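You operate a simulated robot arm through the tools that you are given. There is no shell and no other tool. Be economical: measure what you need, move in short steps, check, and stop when the job is done.

Carry out the task below with a simulated robot arm. There is one attempt and no reset: what you move stays moved.

TASK
Take the grey starter pot and put it on top of the green small sprinkler on the plywood board.
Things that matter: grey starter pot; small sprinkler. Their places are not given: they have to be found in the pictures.

It is judged by the outcome, as a careful person would: the job done as asked, and still so three seconds after it is handed in. It fails if anything else is knocked over, pushed out of place, dropped, spilled or broken.

THE ROBOT
A 7-joint arm with a two-finger parallel gripper, fixed in place. Base frame: the origin is at the foot of the arm, x ahead of it, y to its left, z up; the work surface is at about z = 0.002. Lengths are in m, angles in rad, forces in N, time in s.
With the tool pointing down near the work surface it reaches from about 0.22 to 0.58 m from the base axis. Its first joint turns from -1.152 to 1.152 rad. Payload 2.5 kg.
Tool frame: the origin (TCP) lies between the finger pads and is the grasp point; the fingertips stand 0.023 m ahead of it; z points along the fingers, y is the line along which they close. The gripper opens to 0.094 m. The fingers are 0.038 m wide and 0.01 m thick; the gripper's body (0.054 by 0.096 m) begins 0.039 m behind the TCP.
Orientation is that of the tool frame in the base frame, as a unit quaternion [x, y, z, w]. With the fingers straight down and closing along the base's y, the tool's x points along the base's -x, its y along +y and its z along -z.

THE INTERFACE
- The arm moves only by the tool drive_tool. Its argument "motion" is a list of rows, each a list of 7 numbers: the shift along the tool's x, y, z in m, then the turn, a rotation vector about the tool's x, y, z in rad, then the finger opening in m, from 0 to 0.094. In form: [[tx, ty, tz, wx, wy, wz, claw], ...]. A call has 1 to 20 rows; each row is the pose to reach, as a shift and turn from the pose commanded when the call began, along the tool's axes at that moment. A row lasts 0.2 s, in which the tool goes at most 0.05 m and 0.15 rad; a call with a longer step from one row to the next is refused whole, and so is a gripper value outside its range. A pose out of reach is approached as far as the arm can. The call stops where the force on the tool passes 40 N (or 10 N more than at its start, if that is more) or the arm is blocked; 0.2 s more then pass. The fingers move at their own pace (about 0.108 m/s each) and stop on an object; they squeeze with about 24 N. The grip force told is the motor's: it shows also when the fingers shut on nothing. Time passes only in rows, and 0.2 s behind the last, so rows that repeat a pose let the fingers close. It gives the time, the measured TCP pose, the force on the tool (base axes), the opening and the grip force at its end, in the units of the frame above (readings bear some noise).
- Cameras (640 x 400 px; columns grow to the right, rows downward): "scene" is fixed at [0.1192, -0.4045, 0.5504]; the picture's right is [0.84, -0.55, 0.00], its down [-0.28, -0.43, -0.86] and it looks along [0.47, 0.72, -0.51] (base axes); focal length 330 px, centre (320, 200). "wrist" rides on the gripper at [-0.039, 0, -0.044] in the tool frame; the picture's right is [0.00, -1.00, 0.00], its down [0.97, 0.00, -0.24] and it looks along [0.24, 0.00, 0.97] (tool axes); focal length 218 px, centre (320, 200).
- capture(camera): a new picture of that camera. No time passes.
- probe_pixels(camera, pixels): for up to 12 pixels [column, row] of the newest picture of that camera ("zoom" is the newest enlarged one), the place [x, y, z] in the base frame of the surface seen there, good to about 0.002 m. No time passes.
- close_up(camera, box): a new picture of the part [left, top, right, bottom] of that camera's present view, enlarged. No time passes.
- close_job(): hands the job in; it is judged then, once.

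Work in short steps. Measure before you move; look again where a grasp or a placing could have gone wrong, and mend it. You have 60 turns and 24 pictures in all, the two below and enlarged ones among them. Open the gripper and draw the arm clear of the work before you hand the job in, unless the task says otherwise; then end with one line.

The tools are called after "Call:" as name(argument=value, ...) on one line, values as JSON. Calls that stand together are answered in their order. drive_tool: Moves the arm, as the interface text tells. Its arguments: {"type":"object","properties":{"motion":{"type":"array","items":{"type":"array","items":{"type":"number"}}}},"required":["motion"]} The other tools are called the same way: capture (camera) takes a picture; probe_pixels (camera, pixels) gives the place of the surface under pixels of a picture; close_up (camera, box) takes an enlarged picture of a part of a camera's view; close_job () hands the job in.

At the start:

```text
time: 0.0
position: [0.31, 0.0076, 0.3332]
ee_rot: [0.001, 1.0, 0.0, 0.001]
contact_force: [-0.2, 0.2, 0.4]
gripper_width: 0.0937
grip_force: 0.1
```

scene: 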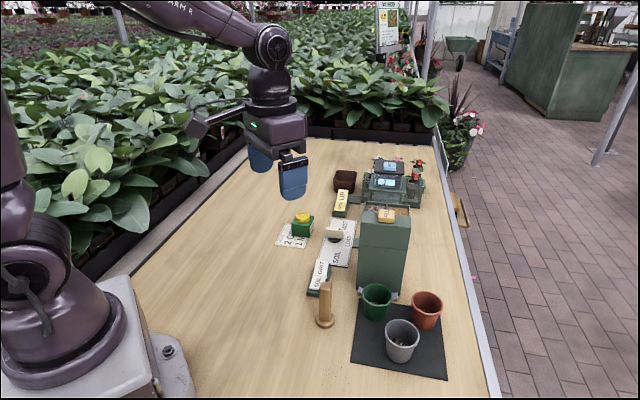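
wrist: 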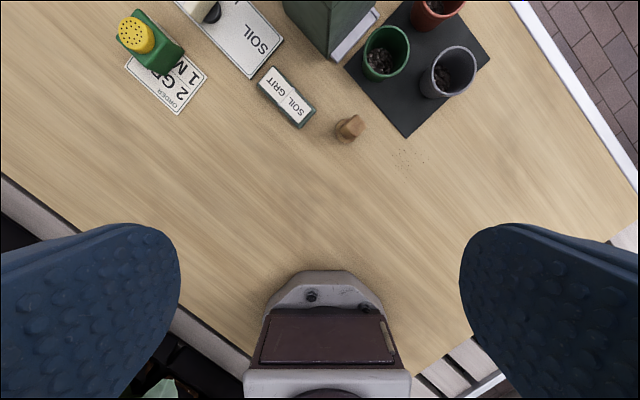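

The grey pot is at about (402,340) in the scene view. A green block with a yellow rose at (302,224) may be the sprinkler, so I'll enlarge both.

Call:
close_up(camera="scene", box=[260, 150, 440, 263])

Call:
close_up(camera="scene", box=[300, 270, 460, 370])

Call:
close_up(camera="wrist", box=[90, 0, 250, 100])

```text
3.54 times, centred on (350, 206) of scene
```

zoom: 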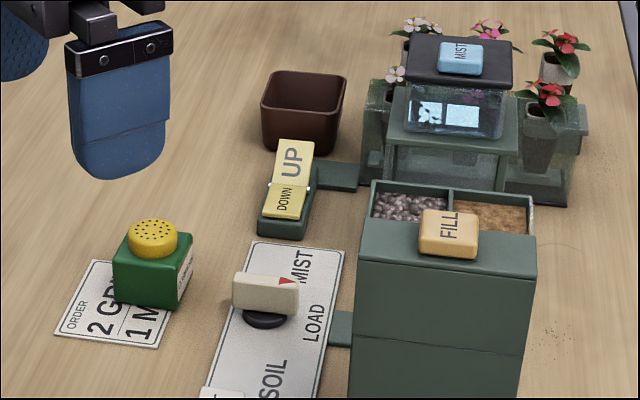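

```text
4.00 times, centred on (380, 320) of scene
```

zoom: 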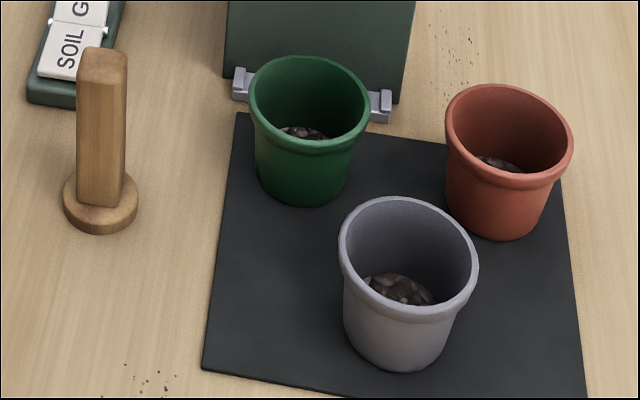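

```text
4.00 times, centred on (170, 50) of wrist
```

zoom: 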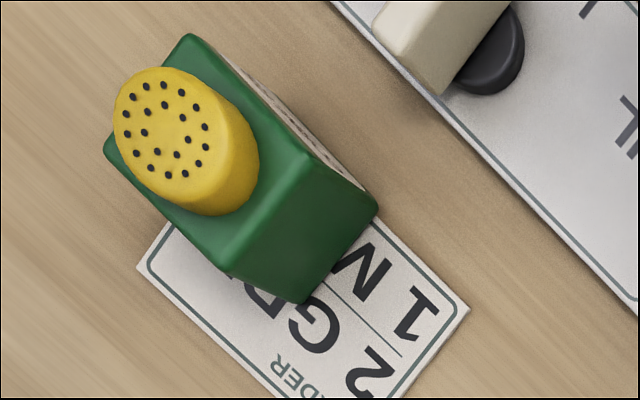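

The pot holds gravel, so it must stay upright. The sprinkler is a green body with a yellow cap. I'll probe both.

Call:
probe_pixels(camera="zoom", pixels=[[165, 135], [125, 130], [205, 140], [160, 78], [165, 200], [190, 45], [370, 195], [270, 200], [230, 265], [112, 140], [300, 240]])

Call:
probe_pixels(camera="scene", pixels=[[386, 331], [418, 338], [402, 320], [406, 348], [400, 342], [376, 287], [363, 290], [391, 293], [426, 294], [412, 297], [380, 355], [325, 284]])

Call:
probe_pixels(camera="wrist", pixels=[[420, 75], [477, 72], [448, 47], [445, 98], [448, 75], [385, 26], [363, 50], [410, 50], [385, 75], [438, 12], [412, 15], [350, 128]])

```text
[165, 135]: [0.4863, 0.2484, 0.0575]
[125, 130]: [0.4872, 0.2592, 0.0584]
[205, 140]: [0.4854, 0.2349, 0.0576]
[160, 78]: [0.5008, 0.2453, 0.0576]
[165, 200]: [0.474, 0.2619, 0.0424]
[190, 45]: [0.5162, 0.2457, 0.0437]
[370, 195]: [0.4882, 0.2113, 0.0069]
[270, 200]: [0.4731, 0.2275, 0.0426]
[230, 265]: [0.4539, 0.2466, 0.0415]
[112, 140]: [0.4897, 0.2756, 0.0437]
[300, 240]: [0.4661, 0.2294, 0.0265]
```

```text
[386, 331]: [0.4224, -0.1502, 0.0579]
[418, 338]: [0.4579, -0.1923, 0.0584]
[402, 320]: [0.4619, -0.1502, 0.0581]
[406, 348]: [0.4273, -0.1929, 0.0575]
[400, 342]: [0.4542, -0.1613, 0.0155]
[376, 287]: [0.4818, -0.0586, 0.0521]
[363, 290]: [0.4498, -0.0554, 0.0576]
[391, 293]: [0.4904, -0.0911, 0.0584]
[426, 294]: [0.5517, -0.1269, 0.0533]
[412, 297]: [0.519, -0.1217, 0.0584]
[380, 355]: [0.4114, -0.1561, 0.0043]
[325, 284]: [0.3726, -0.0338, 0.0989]
```

```text
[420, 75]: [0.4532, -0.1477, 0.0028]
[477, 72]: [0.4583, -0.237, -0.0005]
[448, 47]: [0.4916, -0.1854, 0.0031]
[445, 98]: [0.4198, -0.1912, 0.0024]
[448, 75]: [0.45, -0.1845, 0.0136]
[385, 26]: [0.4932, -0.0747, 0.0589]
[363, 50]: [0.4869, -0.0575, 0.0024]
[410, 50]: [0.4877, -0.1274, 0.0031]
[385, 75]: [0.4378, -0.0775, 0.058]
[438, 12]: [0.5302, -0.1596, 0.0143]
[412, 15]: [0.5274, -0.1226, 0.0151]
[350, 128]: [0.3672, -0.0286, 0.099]
```

The pot rim is centred near (0.442,-0.172) at z 0.058, about 0.058 across. The cap top is near (0.485,0.246) at z 0.058. I'll move above the pot and yaw so the fingers clear the two neighbouring pots.

Call:
drive_tool(motion=[[-0.0165, -0.0224, 0.0166, 0, 0, -0.0764, 0.094], [-0.0331, -0.0448, 0.0333, 0, 0, -0.1527, 0.094], [-0.0497, -0.0671, 0.05, 0, 0, -0.229, 0.094], [-0.0662, -0.0895, 0.0666, 0, 0, -0.3054, 0.094], [-0.0827, -0.1119, 0.0833, 0, 0, -0.3818, 0.094], [-0.0993, -0.1343, 0.1, 0, 0, -0.4581, 0.094], [-0.1158, -0.1567, 0.1166, 0, 0, -0.5345, 0.094], [-0.1324, -0.179, 0.1333, 0, 0, -0.6109, 0.094], [-0.1324, -0.179, 0.1333, 0, 0, -0.6109, 0.094]])

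Call:
capture(camera="wrist")

```text
time: 2.0
position: [0.4422, -0.1715, 0.2003]
ee_rot: [-0.302, 0.953, -0.001, 0.0]
contact_force: [-0.1, -1.0, 0.7]
gripper_width: 0.094
grip_force: 0.2
```

```text
18 pictures are left
```

wrist: 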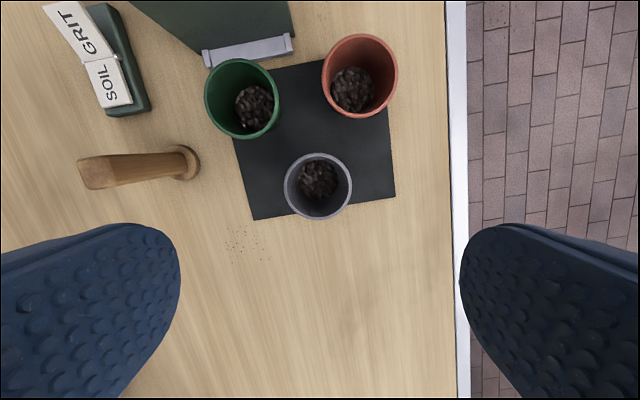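

The pot is centred at column 318. I'll probe rim points to refine its centre, and check the base as well.

Call:
probe_pixels(camera="wrist", pixels=[[286, 186], [350, 186], [318, 155], [318, 217], [295, 163], [341, 163], [341, 209], [295, 209], [318, 180], [100, 172]])

Call:
close_up(camera="wrist", box=[256, 146, 384, 226])

```text
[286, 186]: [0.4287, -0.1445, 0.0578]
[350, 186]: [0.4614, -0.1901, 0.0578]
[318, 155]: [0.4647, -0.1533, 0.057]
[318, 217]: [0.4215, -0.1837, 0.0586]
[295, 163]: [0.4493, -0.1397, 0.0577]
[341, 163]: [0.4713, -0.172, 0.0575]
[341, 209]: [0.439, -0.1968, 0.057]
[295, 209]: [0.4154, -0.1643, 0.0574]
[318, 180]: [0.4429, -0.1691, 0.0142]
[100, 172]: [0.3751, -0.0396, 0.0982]
```

```text
5.00 times, centred on (320, 186) of wrist
```

zoom: 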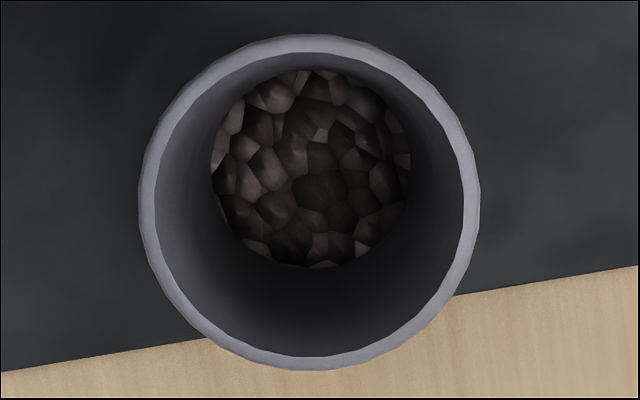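

Refined rim centre is (0.444,-0.168). I'll descend to TCP z 0.042 with that small correction, the fingers still open.

Call:
drive_tool(motion=[[-0.0034, 0.0019, 0.03, 0, 0, 0, 0.094], [-0.0034, 0.0019, 0.065, 0, 0, 0, 0.094], [-0.0034, 0.0019, 0.1, 0, 0, 0, 0.094], [-0.0034, 0.0019, 0.13, 0, 0, 0, 0.094], [-0.0034, 0.0019, 0.148, 0, 0, 0, 0.094], [-0.0034, 0.0019, 0.158, 0, 0, 0, 0.094], [-0.0034, 0.0019, 0.158, 0, 0, 0, 0.094]])

Call:
capture(camera="scene")

```text
time: 3.6
position: [0.4441, -0.1658, 0.0409]
ee_rot: [-0.3, 0.954, 0.0, 0.0]
contact_force: [0.0, -0.9, -0.4]
gripper_width: 0.0941
grip_force: 0.1
```

```text
16 pictures are left
```

scene: 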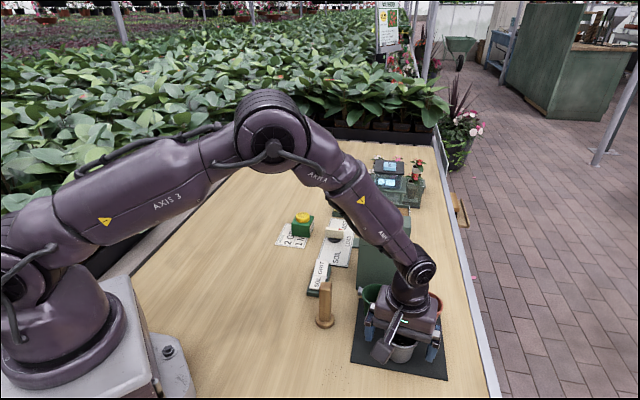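

The fingers straddle the pot and nothing has been touched. I'll close the gripper.

Call:
drive_tool(motion=[[0, 0, 0, 0, 0, 0, 0.075], [0, 0, 0, 0, 0, 0, 0.065], [0, 0, 0, 0, 0, 0, 0.058], [0, 0, 0, 0, 0, 0, 0.05], [0, 0, 0, 0, 0, 0, 0.045], [0, 0, 0, 0, 0, 0, 0.045]])

```text
time: 5.0
position: [0.4435, -0.1663, 0.0428]
ee_rot: [-0.301, 0.954, 0.001, 0.001]
contact_force: [0.6, -1.3, 2.0]
gripper_width: 0.0592
grip_force: 23.9
```

It's gripped at 0.059 m with 24 N. I'll lift slowly and check.

Call:
drive_tool(motion=[[0, 0, -0.01, 0, 0, 0, 0.045], [0, 0, -0.03, 0, 0, 0, 0.045], [0, 0, -0.055, 0, 0, 0, 0.045], [0, 0, -0.085, 0, 0, 0, 0.045], [0, 0, -0.115, 0, 0, 0, 0.045], [0, 0, -0.145, 0, 0, 0, 0.045], [0, 0, -0.175, 0, 0, 0, 0.045], [0, 0, -0.195, 0, 0, 0, 0.045], [0, 0, -0.2, 0, 0, 0, 0.045], [0, 0, -0.2, 0, 0, 0, 0.045]])

Call:
close_up(camera="scene", box=[280, 160, 480, 385])

Call:
capture(camera="wrist")

```text
time: 7.2
position: [0.443, -0.1671, 0.2411]
ee_rot: [-0.301, 0.954, 0.0, 0.0]
contact_force: [0.5, -0.4, 0.8]
gripper_width: 0.0449
grip_force: 0.1
```

```text
1.78 times, centred on (380, 272) of scene
```

zoom: 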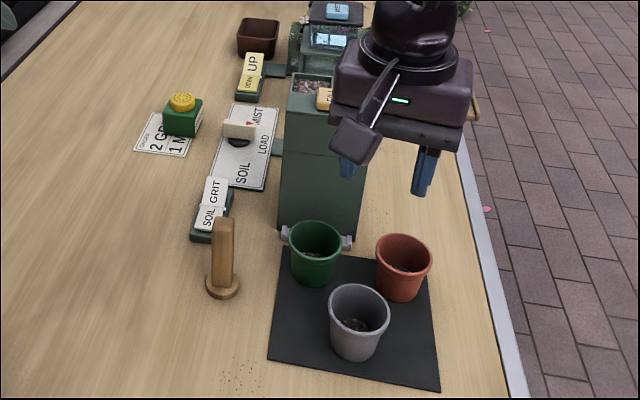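

```text
14 pictures are left
```

wrist: 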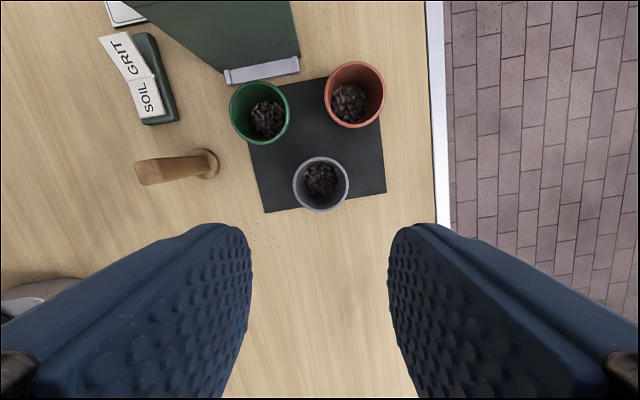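

The pot slipped out and is still standing in its place. I'll check whether it moved, and look at how the pads are shaped.

Call:
probe_pixels(camera="wrist", pixels=[[294, 183], [348, 183], [320, 158], [320, 209], [301, 165], [340, 165], [340, 203], [301, 203], [320, 180]])

Call:
close_up(camera="scene", box=[360, 300, 440, 375])

Call:
close_up(camera="scene", box=[440, 200, 560, 275])

```text
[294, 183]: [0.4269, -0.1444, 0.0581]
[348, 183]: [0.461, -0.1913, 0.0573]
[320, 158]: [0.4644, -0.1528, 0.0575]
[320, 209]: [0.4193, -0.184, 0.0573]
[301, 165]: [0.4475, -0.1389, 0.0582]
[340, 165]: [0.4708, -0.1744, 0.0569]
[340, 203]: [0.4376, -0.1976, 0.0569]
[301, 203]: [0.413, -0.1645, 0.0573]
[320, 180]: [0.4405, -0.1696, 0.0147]
```

```text
5.33 times, centred on (400, 338) of scene
```

zoom: 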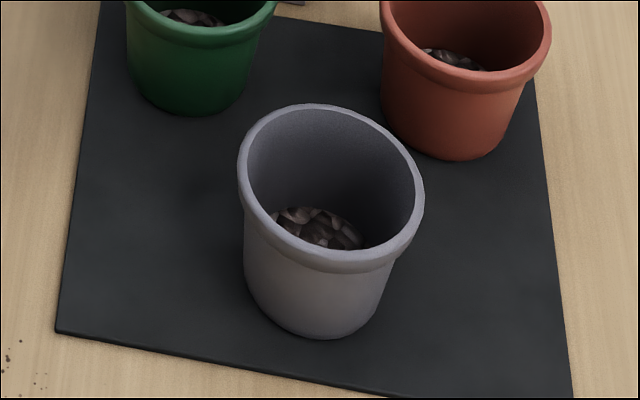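

```text
5.33 times, centred on (500, 238) of scene
```

zoom: 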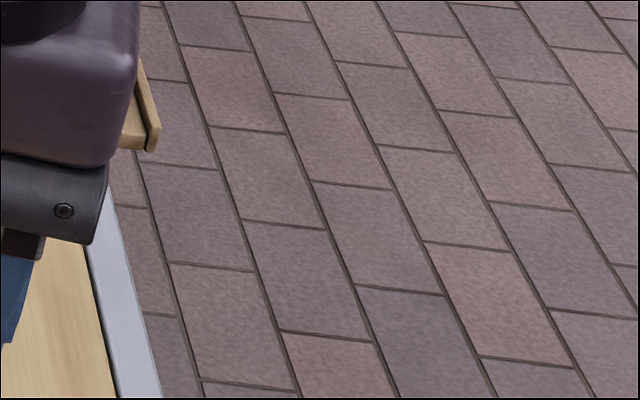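

The pot is unmoved, with centre (0.4426,-0.1685). I'll regrasp with the rim collar (z about 0.05) at the pad centre, close fully, and lift in a tiny step while reading the grip.

Call:
drive_tool(motion=[[0.001, -0.0009, 0.02, 0, 0, 0, 0.094], [0.001, -0.0009, 0.06, 0, 0, 0, 0.094], [0.001, -0.0009, 0.1, 0, 0, 0, 0.094], [0.001, -0.0009, 0.14, 0, 0, 0, 0.094], [0.001, -0.0009, 0.17, 0, 0, 0, 0.094], [0.001, -0.0009, 0.185, 0, 0, 0, 0.094], [0.001, -0.0009, 0.192, 0, 0, 0, 0.094], [0.001, -0.0009, 0.192, 0, 0, 0, 0.07], [0.001, -0.0009, 0.192, 0, 0, 0, 0.06], [0.001, -0.0009, 0.192, 0, 0, 0, 0.05], [0.001, -0.0009, 0.192, 0, 0, 0, 0.03], [0.001, -0.0009, 0.192, 0, 0, 0, 0.0], [0.001, -0.0009, 0.192, 0, 0, 0, 0.0], [0.001, -0.0009, 0.192, 0, 0, 0, 0.0]])

Call:
drive_tool(motion=[[0, 0, -0.001, 0, 0, 0, 0], [0, 0, -0.002, 0, 0, 0, 0], [0, 0, -0.003, 0, 0, 0, 0], [0, 0, -0.004, 0, 0, 0, 0], [0, 0, -0.005, 0, 0, 0, 0], [0, 0, -0.006, 0, 0, 0, 0]])

Call:
capture(camera="wrist")

```text
time: 10.2
position: [0.4441, -0.1696, 0.0517]
ee_rot: [-0.302, 0.953, 0.0, 0.0]
contact_force: [0.0, 0.3, 0.0]
gripper_width: 0.0587
grip_force: 24.3
```

```text
time: 11.6
position: [0.4435, -0.1685, 0.0571]
ee_rot: [-0.301, 0.954, 0.001, 0.0]
contact_force: [0.0, 0.2, -0.6]
gripper_width: 0.0587
grip_force: 23.9
```

```text
11 pictures are left
```

wrist: 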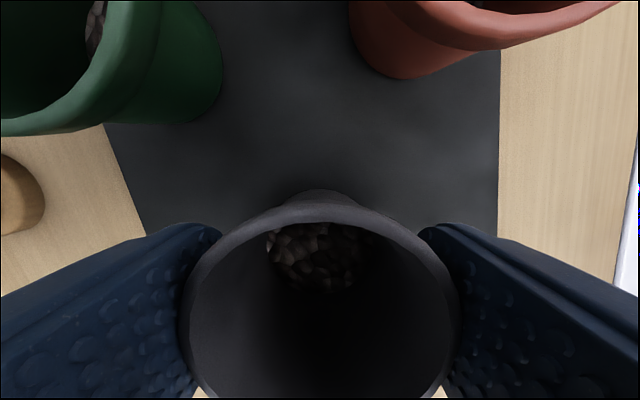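

The pot appears held at 24 N. I'll check the rim height to see whether it rose.

Call:
probe_pixels(camera="wrist", pixels=[[320, 213], [240, 240], [400, 240], [192, 300], [450, 300]])

```text
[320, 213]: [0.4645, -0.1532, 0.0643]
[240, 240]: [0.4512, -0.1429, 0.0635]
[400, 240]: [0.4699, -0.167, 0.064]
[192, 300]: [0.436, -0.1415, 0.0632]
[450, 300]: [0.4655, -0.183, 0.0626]
```

The rim is now at 0.064, 6 mm up, so the grip holds. I'll continue lifting gently.

Call:
drive_tool(motion=[[0, 0, -0.002, 0, 0, 0, 0], [0, 0, -0.005, 0, 0, 0, 0], [0, 0, -0.009, 0, 0, 0, 0], [0, 0, -0.014, 0, 0, 0, 0], [0, 0, -0.019, 0, 0, 0, 0], [0, 0, -0.024, 0, 0, 0, 0], [0, 0, -0.028, 0, 0, 0, 0], [0, 0, -0.03, 0, 0, 0, 0]])

Call:
capture(camera="wrist")

Call:
probe_pixels(camera="wrist", pixels=[[320, 213], [240, 240], [400, 240], [192, 300], [450, 300]])

```text
time: 13.4
position: [0.4434, -0.1679, 0.0862]
ee_rot: [-0.301, 0.954, 0.0, 0.0]
contact_force: [-1.0, -0.1, -1.2]
gripper_width: 0.0585
grip_force: 23.9
```

```text
10 pictures are left
```

wrist: 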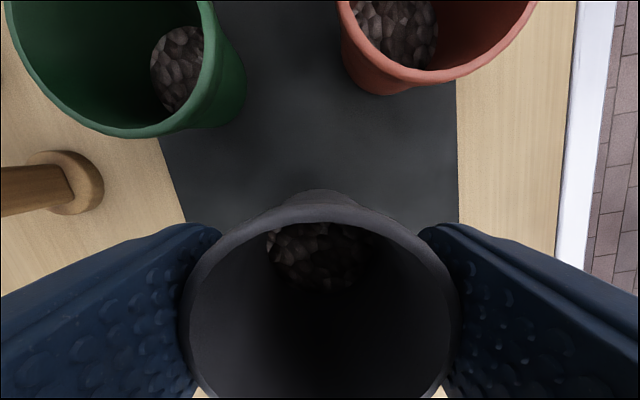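

```text
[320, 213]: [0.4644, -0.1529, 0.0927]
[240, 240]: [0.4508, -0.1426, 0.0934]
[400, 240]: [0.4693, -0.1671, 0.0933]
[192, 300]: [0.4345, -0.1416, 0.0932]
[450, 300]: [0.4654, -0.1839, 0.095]
```

The pot rides firmly (rim 0.007 above TCP, so its base is about 0.048 below). I'll lift to about 0.25 at moderate speed.

Call:
drive_tool(motion=[[0, 0, -0.003, 0, 0, 0, 0], [0, 0, -0.009, 0, 0, 0, 0], [0, 0, -0.018, 0, 0, 0, 0], [0, 0, -0.03, 0, 0, 0, 0], [0, 0, -0.043, 0, 0, 0, 0], [0, 0, -0.056, 0, 0, 0, 0], [0, 0, -0.069, 0, 0, 0, 0], [0, 0, -0.082, 0, 0, 0, 0], [0, 0, -0.095, 0, 0, 0, 0], [0, 0, -0.108, 0, 0, 0, 0], [0, 0, -0.121, 0, 0, 0, 0], [0, 0, -0.134, 0, 0, 0, 0], [0, 0, -0.146, 0, 0, 0, 0], [0, 0, -0.156, 0, 0, 0, 0], [0, 0, -0.161, 0, 0, 0, 0], [0, 0, -0.164, 0, 0, 0, 0]])

Call:
capture(camera="scene")

Call:
probe_pixels(camera="scene", pixels=[[302, 216], [296, 217], [309, 218], [303, 213], [302, 221], [386, 215], [380, 225]])

```text
time: 16.8
position: [0.4436, -0.1678, 0.2494]
ee_rot: [-0.301, 0.954, 0.0, 0.0]
contact_force: [-0.3, -0.1, -0.3]
gripper_width: 0.0586
grip_force: 23.4
```

```text
9 pictures are left
```

scene: 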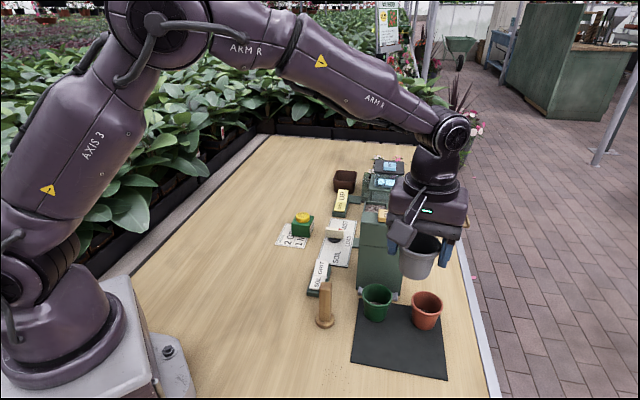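

```text
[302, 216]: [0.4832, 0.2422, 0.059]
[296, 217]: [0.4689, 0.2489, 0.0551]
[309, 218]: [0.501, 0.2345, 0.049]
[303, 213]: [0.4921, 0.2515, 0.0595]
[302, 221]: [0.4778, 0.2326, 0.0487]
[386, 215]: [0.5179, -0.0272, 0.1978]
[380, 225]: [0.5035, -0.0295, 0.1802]
```

The hopper stands about 0.20 high near (0.51,-0.03), so I'll go around its near side: back to x≈0.35, then across in y.

Call:
drive_tool(motion=[[0.0059, 0.0041, 0, 0, 0, 0, 0], [0.0184, 0.0129, 0, 0, 0, 0, 0], [0.0332, 0.0233, 0, 0, 0, 0, 0], [0.0479, 0.0336, 0, 0, 0, 0, 0], [0.0626, 0.0439, 0, 0, 0, 0, 0], [0.0737, 0.0517, 0, 0, 0, 0, 0], [0.0691, 0.0583, 0, 0, 0, 0, 0], [0.0594, 0.0722, 0, 0, 0, 0, 0], [0.045, 0.0927, 0, 0, 0, 0, 0], [0.0289, 0.1156, 0, 0, 0, 0, 0], [0.0129, 0.1386, 0, 0, 0, 0, 0], [-0.0032, 0.1615, 0, 0, 0, 0, 0], [-0.0193, 0.1845, 0, 0, 0, 0, 0], [-0.0354, 0.2074, 0, 0, 0, 0, 0], [-0.0514, 0.2304, 0, 0, 0, 0, 0], [-0.0675, 0.2533, 0, 0, 0, 0, 0], [-0.0836, 0.2762, 0, 0, 0, 0, 0], [-0.0968, 0.2951, 0, 0, 0, 0, 0], [-0.1054, 0.3074, 0, 0, 0, 0, 0], [-0.11, 0.3139, 0, 0, 0, 0, 0]])

Call:
capture(camera="wrist")

```text
time: 21.0
position: [0.3529, 0.1518, 0.2507]
ee_rot: [-0.301, 0.954, 0.0, 0.0]
contact_force: [-0.1, -0.3, -0.2]
gripper_width: 0.0585
grip_force: 23.7
```

```text
8 pictures are left
```

wrist: 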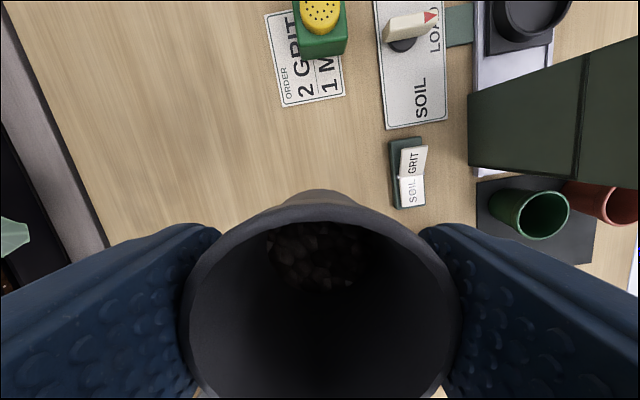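

The pot is steady and the cap lies straight ahead at column 320. I'll move partway and measure the cap.

Call:
drive_tool(motion=[[-0.005, 0, 0, 0, 0, 0, 0], [-0.018, 0, 0, 0, 0, 0, 0], [-0.035, 0, 0, 0, 0, 0, 0], [-0.052, 0, 0, 0, 0, 0, 0], [-0.065, 0, 0, 0, 0, 0, 0], [-0.07, 0, 0, 0, 0, 0, 0]])

Call:
close_up(camera="wrist", box=[240, 40, 400, 140])

```text
time: 22.4
position: [0.4103, 0.1921, 0.2489]
ee_rot: [-0.301, 0.954, -0.001, 0.0]
contact_force: [0.3, 0.1, -1.0]
gripper_width: 0.0588
grip_force: 24.2
```

```text
4.00 times, centred on (320, 90) of wrist
```

zoom: 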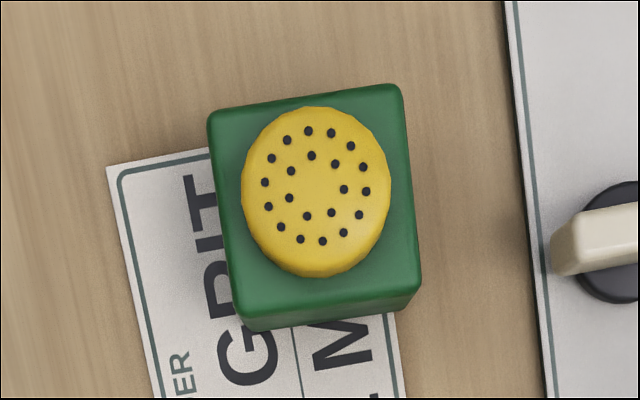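

Call:
probe_pixels(camera="zoom", pixels=[[316, 186], [260, 186], [372, 186], [316, 125], [316, 246], [212, 115], [400, 90], [418, 285], [238, 308]])

```text
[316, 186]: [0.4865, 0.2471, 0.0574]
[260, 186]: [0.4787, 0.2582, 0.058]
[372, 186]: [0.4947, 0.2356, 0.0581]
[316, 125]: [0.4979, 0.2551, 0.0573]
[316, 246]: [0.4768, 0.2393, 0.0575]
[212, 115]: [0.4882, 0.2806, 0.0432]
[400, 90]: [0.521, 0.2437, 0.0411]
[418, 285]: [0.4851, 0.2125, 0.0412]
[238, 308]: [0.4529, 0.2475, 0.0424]
```

The cap top centre is (0.4866,0.2471), z 0.0575. I'll move over it, descend so the pot base is about 2 cm above, then check.

Call:
drive_tool(motion=[[-0.005, 0.0001, 0, 0, 0, 0, 0], [-0.018, 0.0003, 0, 0, 0, 0, 0], [-0.035, 0.0005, 0, 0, 0, 0, 0], [-0.053, 0.0008, 0, 0, 0, 0, 0], [-0.071, 0.001, 0, 0, 0, 0, 0], [-0.085, 0.0012, 0, 0, 0, 0, 0], [-0.0925, 0.0013, 0, 0, 0, 0, 0], [-0.0942, 0.0013, 0.005, 0, 0, 0, 0], [-0.0942, 0.0013, 0.016, 0, 0, 0, 0], [-0.0942, 0.0013, 0.032, 0, 0, 0, 0], [-0.0942, 0.0013, 0.05, 0, 0, 0, 0], [-0.0942, 0.0013, 0.068, 0, 0, 0, 0], [-0.0942, 0.0013, 0.086, 0, 0, 0, 0], [-0.0942, 0.0013, 0.104, 0, 0, 0, 0], [-0.0942, 0.0013, 0.117, 0, 0, 0, 0], [-0.0942, 0.0013, 0.123, 0, 0, 0, 0], [-0.0942, 0.0013, 0.125, 0, 0, 0, 0]])

Call:
close_up(camera="scene", box=[250, 150, 370, 260])

```text
time: 26.0
position: [0.4874, 0.2463, 0.1236]
ee_rot: [-0.301, 0.954, 0.0, 0.0]
contact_force: [1.0, 0.6, -1.0]
gripper_width: 0.0586
grip_force: 24.1
```

```text
3.64 times, centred on (310, 205) of scene
```

zoom: 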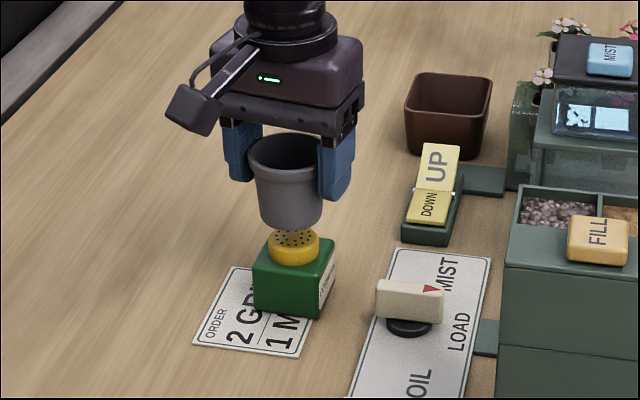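

The pot is upright and lined up over the cap. I expect contact at TCP z≈0.106, so I'll lower slowly to just above that.

Call:
drive_tool(motion=[[0, 0, 0.004, 0, 0, 0, 0], [0, 0, 0.008, 0, 0, 0, 0], [0, 0, 0.012, 0, 0, 0, 0], [0, 0, 0.0145, 0, 0, 0, 0], [0, 0, 0.016, 0, 0, 0, 0], [0, 0, 0.017, 0, 0, 0, 0]])

Call:
drive_tool(motion=[[0, 0, 0.0005, 0, 0, 0, 0], [0, 0, 0.001, 0, 0, 0, 0], [0, 0, 0.001, 0, 0, 0, 0]])

Call:
drive_tool(motion=[[0, 0, 0.0005, 0, 0, 0, 0], [0, 0, 0.001, 0, 0, 0, 0], [0, 0, 0.001, 0, 0, 0, 0]])

```text
time: 27.4
position: [0.4877, 0.2479, 0.1075]
ee_rot: [-0.3, 0.954, 0.001, 0.0]
contact_force: [-0.4, 0.1, -1.7]
gripper_width: 0.0586
grip_force: 24.2
```

```text
time: 28.2
position: [0.4881, 0.2472, 0.1071]
ee_rot: [-0.3, 0.954, 0.001, 0.0]
contact_force: [0.7, 0.3, -0.3]
gripper_width: 0.0588
grip_force: 23.7
```

```text
time: 29.0
position: [0.487, 0.2487, 0.1054]
ee_rot: [-0.301, 0.954, 0.001, 0.0]
contact_force: [0.2, 0.1, -0.3]
gripper_width: 0.0584
grip_force: 23.5
```

No contact yet by force. I'll look closely at the gap and go down another 1 mm at a time.

Call:
drive_tool(motion=[[0, 0, 0.0005, 0, 0, 0, 0], [0, 0, 0.001, 0, 0, 0, 0], [0, 0, 0.001, 0, 0, 0, 0]])

Call:
close_up(camera="scene", box=[280, 180, 330, 240])

```text
time: 29.8
position: [0.4881, 0.2473, 0.1062]
ee_rot: [-0.3, 0.954, -0.001, 0.0]
contact_force: [-2.4, 0.0, 5.6]
gripper_width: 0.0587
grip_force: 23.5
```

```text
6.67 times, centred on (305, 210) of scene
```

zoom: 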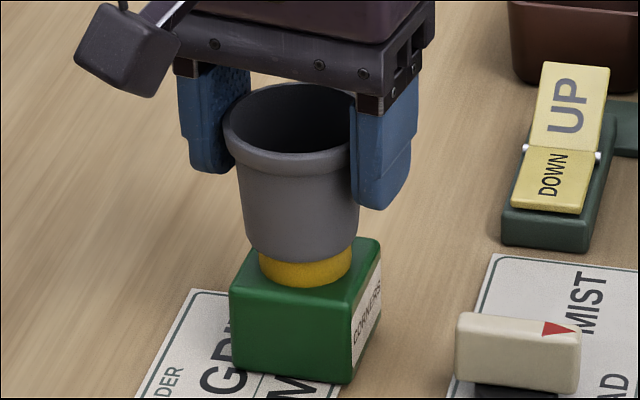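

Contact is made at 5.6 N and the pot sits centred on the cap. I'll open slowly, then rise straight up.

Call:
drive_tool(motion=[[0, 0, 0, 0, 0, 0, 0.058], [0, 0, 0, 0, 0, 0, 0.0595], [0, 0, 0, 0, 0, 0, 0.061], [0, 0, 0, 0, 0, 0, 0.064], [0, 0, 0, 0, 0, 0, 0.07], [0, 0, 0, 0, 0, 0, 0.08], [0, 0, 0, 0, 0, 0, 0.094], [0, 0, 0, 0, 0, 0, 0.094]])

Call:
close_up(camera="scene", box=[280, 180, 330, 240])

```text
time: 31.6
position: [0.4871, 0.2477, 0.1047]
ee_rot: [-0.301, 0.954, 0.0, 0.0]
contact_force: [0.2, 0.0, -0.1]
gripper_width: 0.0942
grip_force: 0.1
```

```text
6.67 times, centred on (305, 210) of scene
```

zoom: 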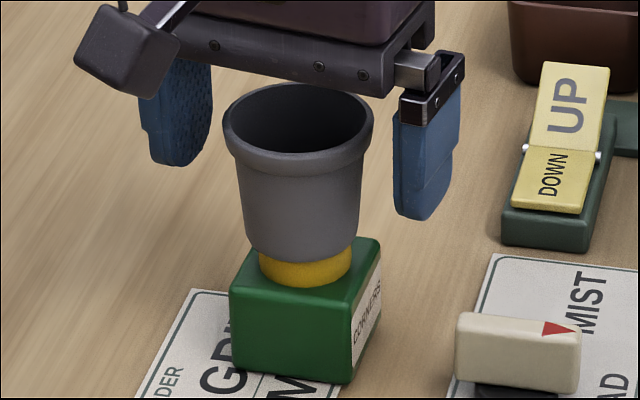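

The pot stands free on the cap. I'll rise straight up and then draw back.

Call:
drive_tool(motion=[[0, 0, -0.01, 0, 0, 0, 0.094], [0, 0, -0.03, 0, 0, 0, 0.094], [0, 0, -0.055, 0, 0, 0, 0.094], [0, 0, -0.085, 0, 0, 0, 0.094], [0, 0, -0.115, 0, 0, 0, 0.094], [0, 0, -0.145, 0, 0, 0, 0.094], [0.03, 0, -0.165, 0, 0, 0, 0.094], [0.07, 0, -0.17, 0, 0, 0, 0.094], [0.11, 0, -0.17, 0, 0, 0, 0.094], [0.14, 0, -0.17, 0, 0, 0, 0.094], [0.14, 0, -0.17, 0, 0, 0, 0.094], [0.14, 0, -0.17, 0, 0, 0, 0.094], [0.14, 0, -0.17, 0, 0, 0, 0.094]])

Call:
capture(camera="scene")

```text
time: 34.4
position: [0.3726, 0.1652, 0.2759]
ee_rot: [-0.301, 0.954, -0.001, 0.0]
contact_force: [0.4, 0.0, -0.5]
gripper_width: 0.094
grip_force: 0.0
```

```text
3 pictures are left
```

scene: 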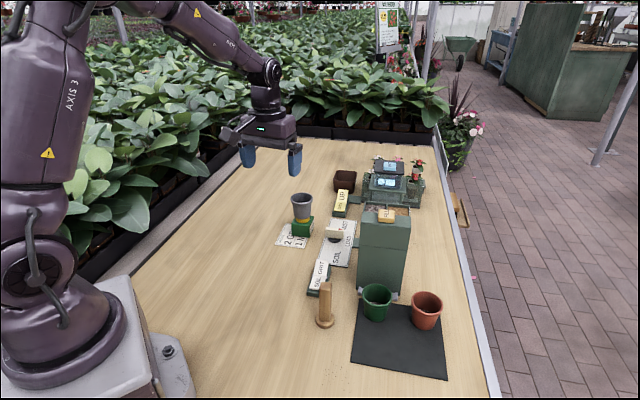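

The pot stands stably on the sprinkler, everything else is in place and the arm is clear. I'll hand the job in.

Call:
close_job()

```text
The job is handed in.
```

The grey starter pot is standing upright on top of the green sprinkler, with the gripper open, the arm clear, and nothing else moved; the first grasp slipped, but the pot stayed standing in place and the second held.
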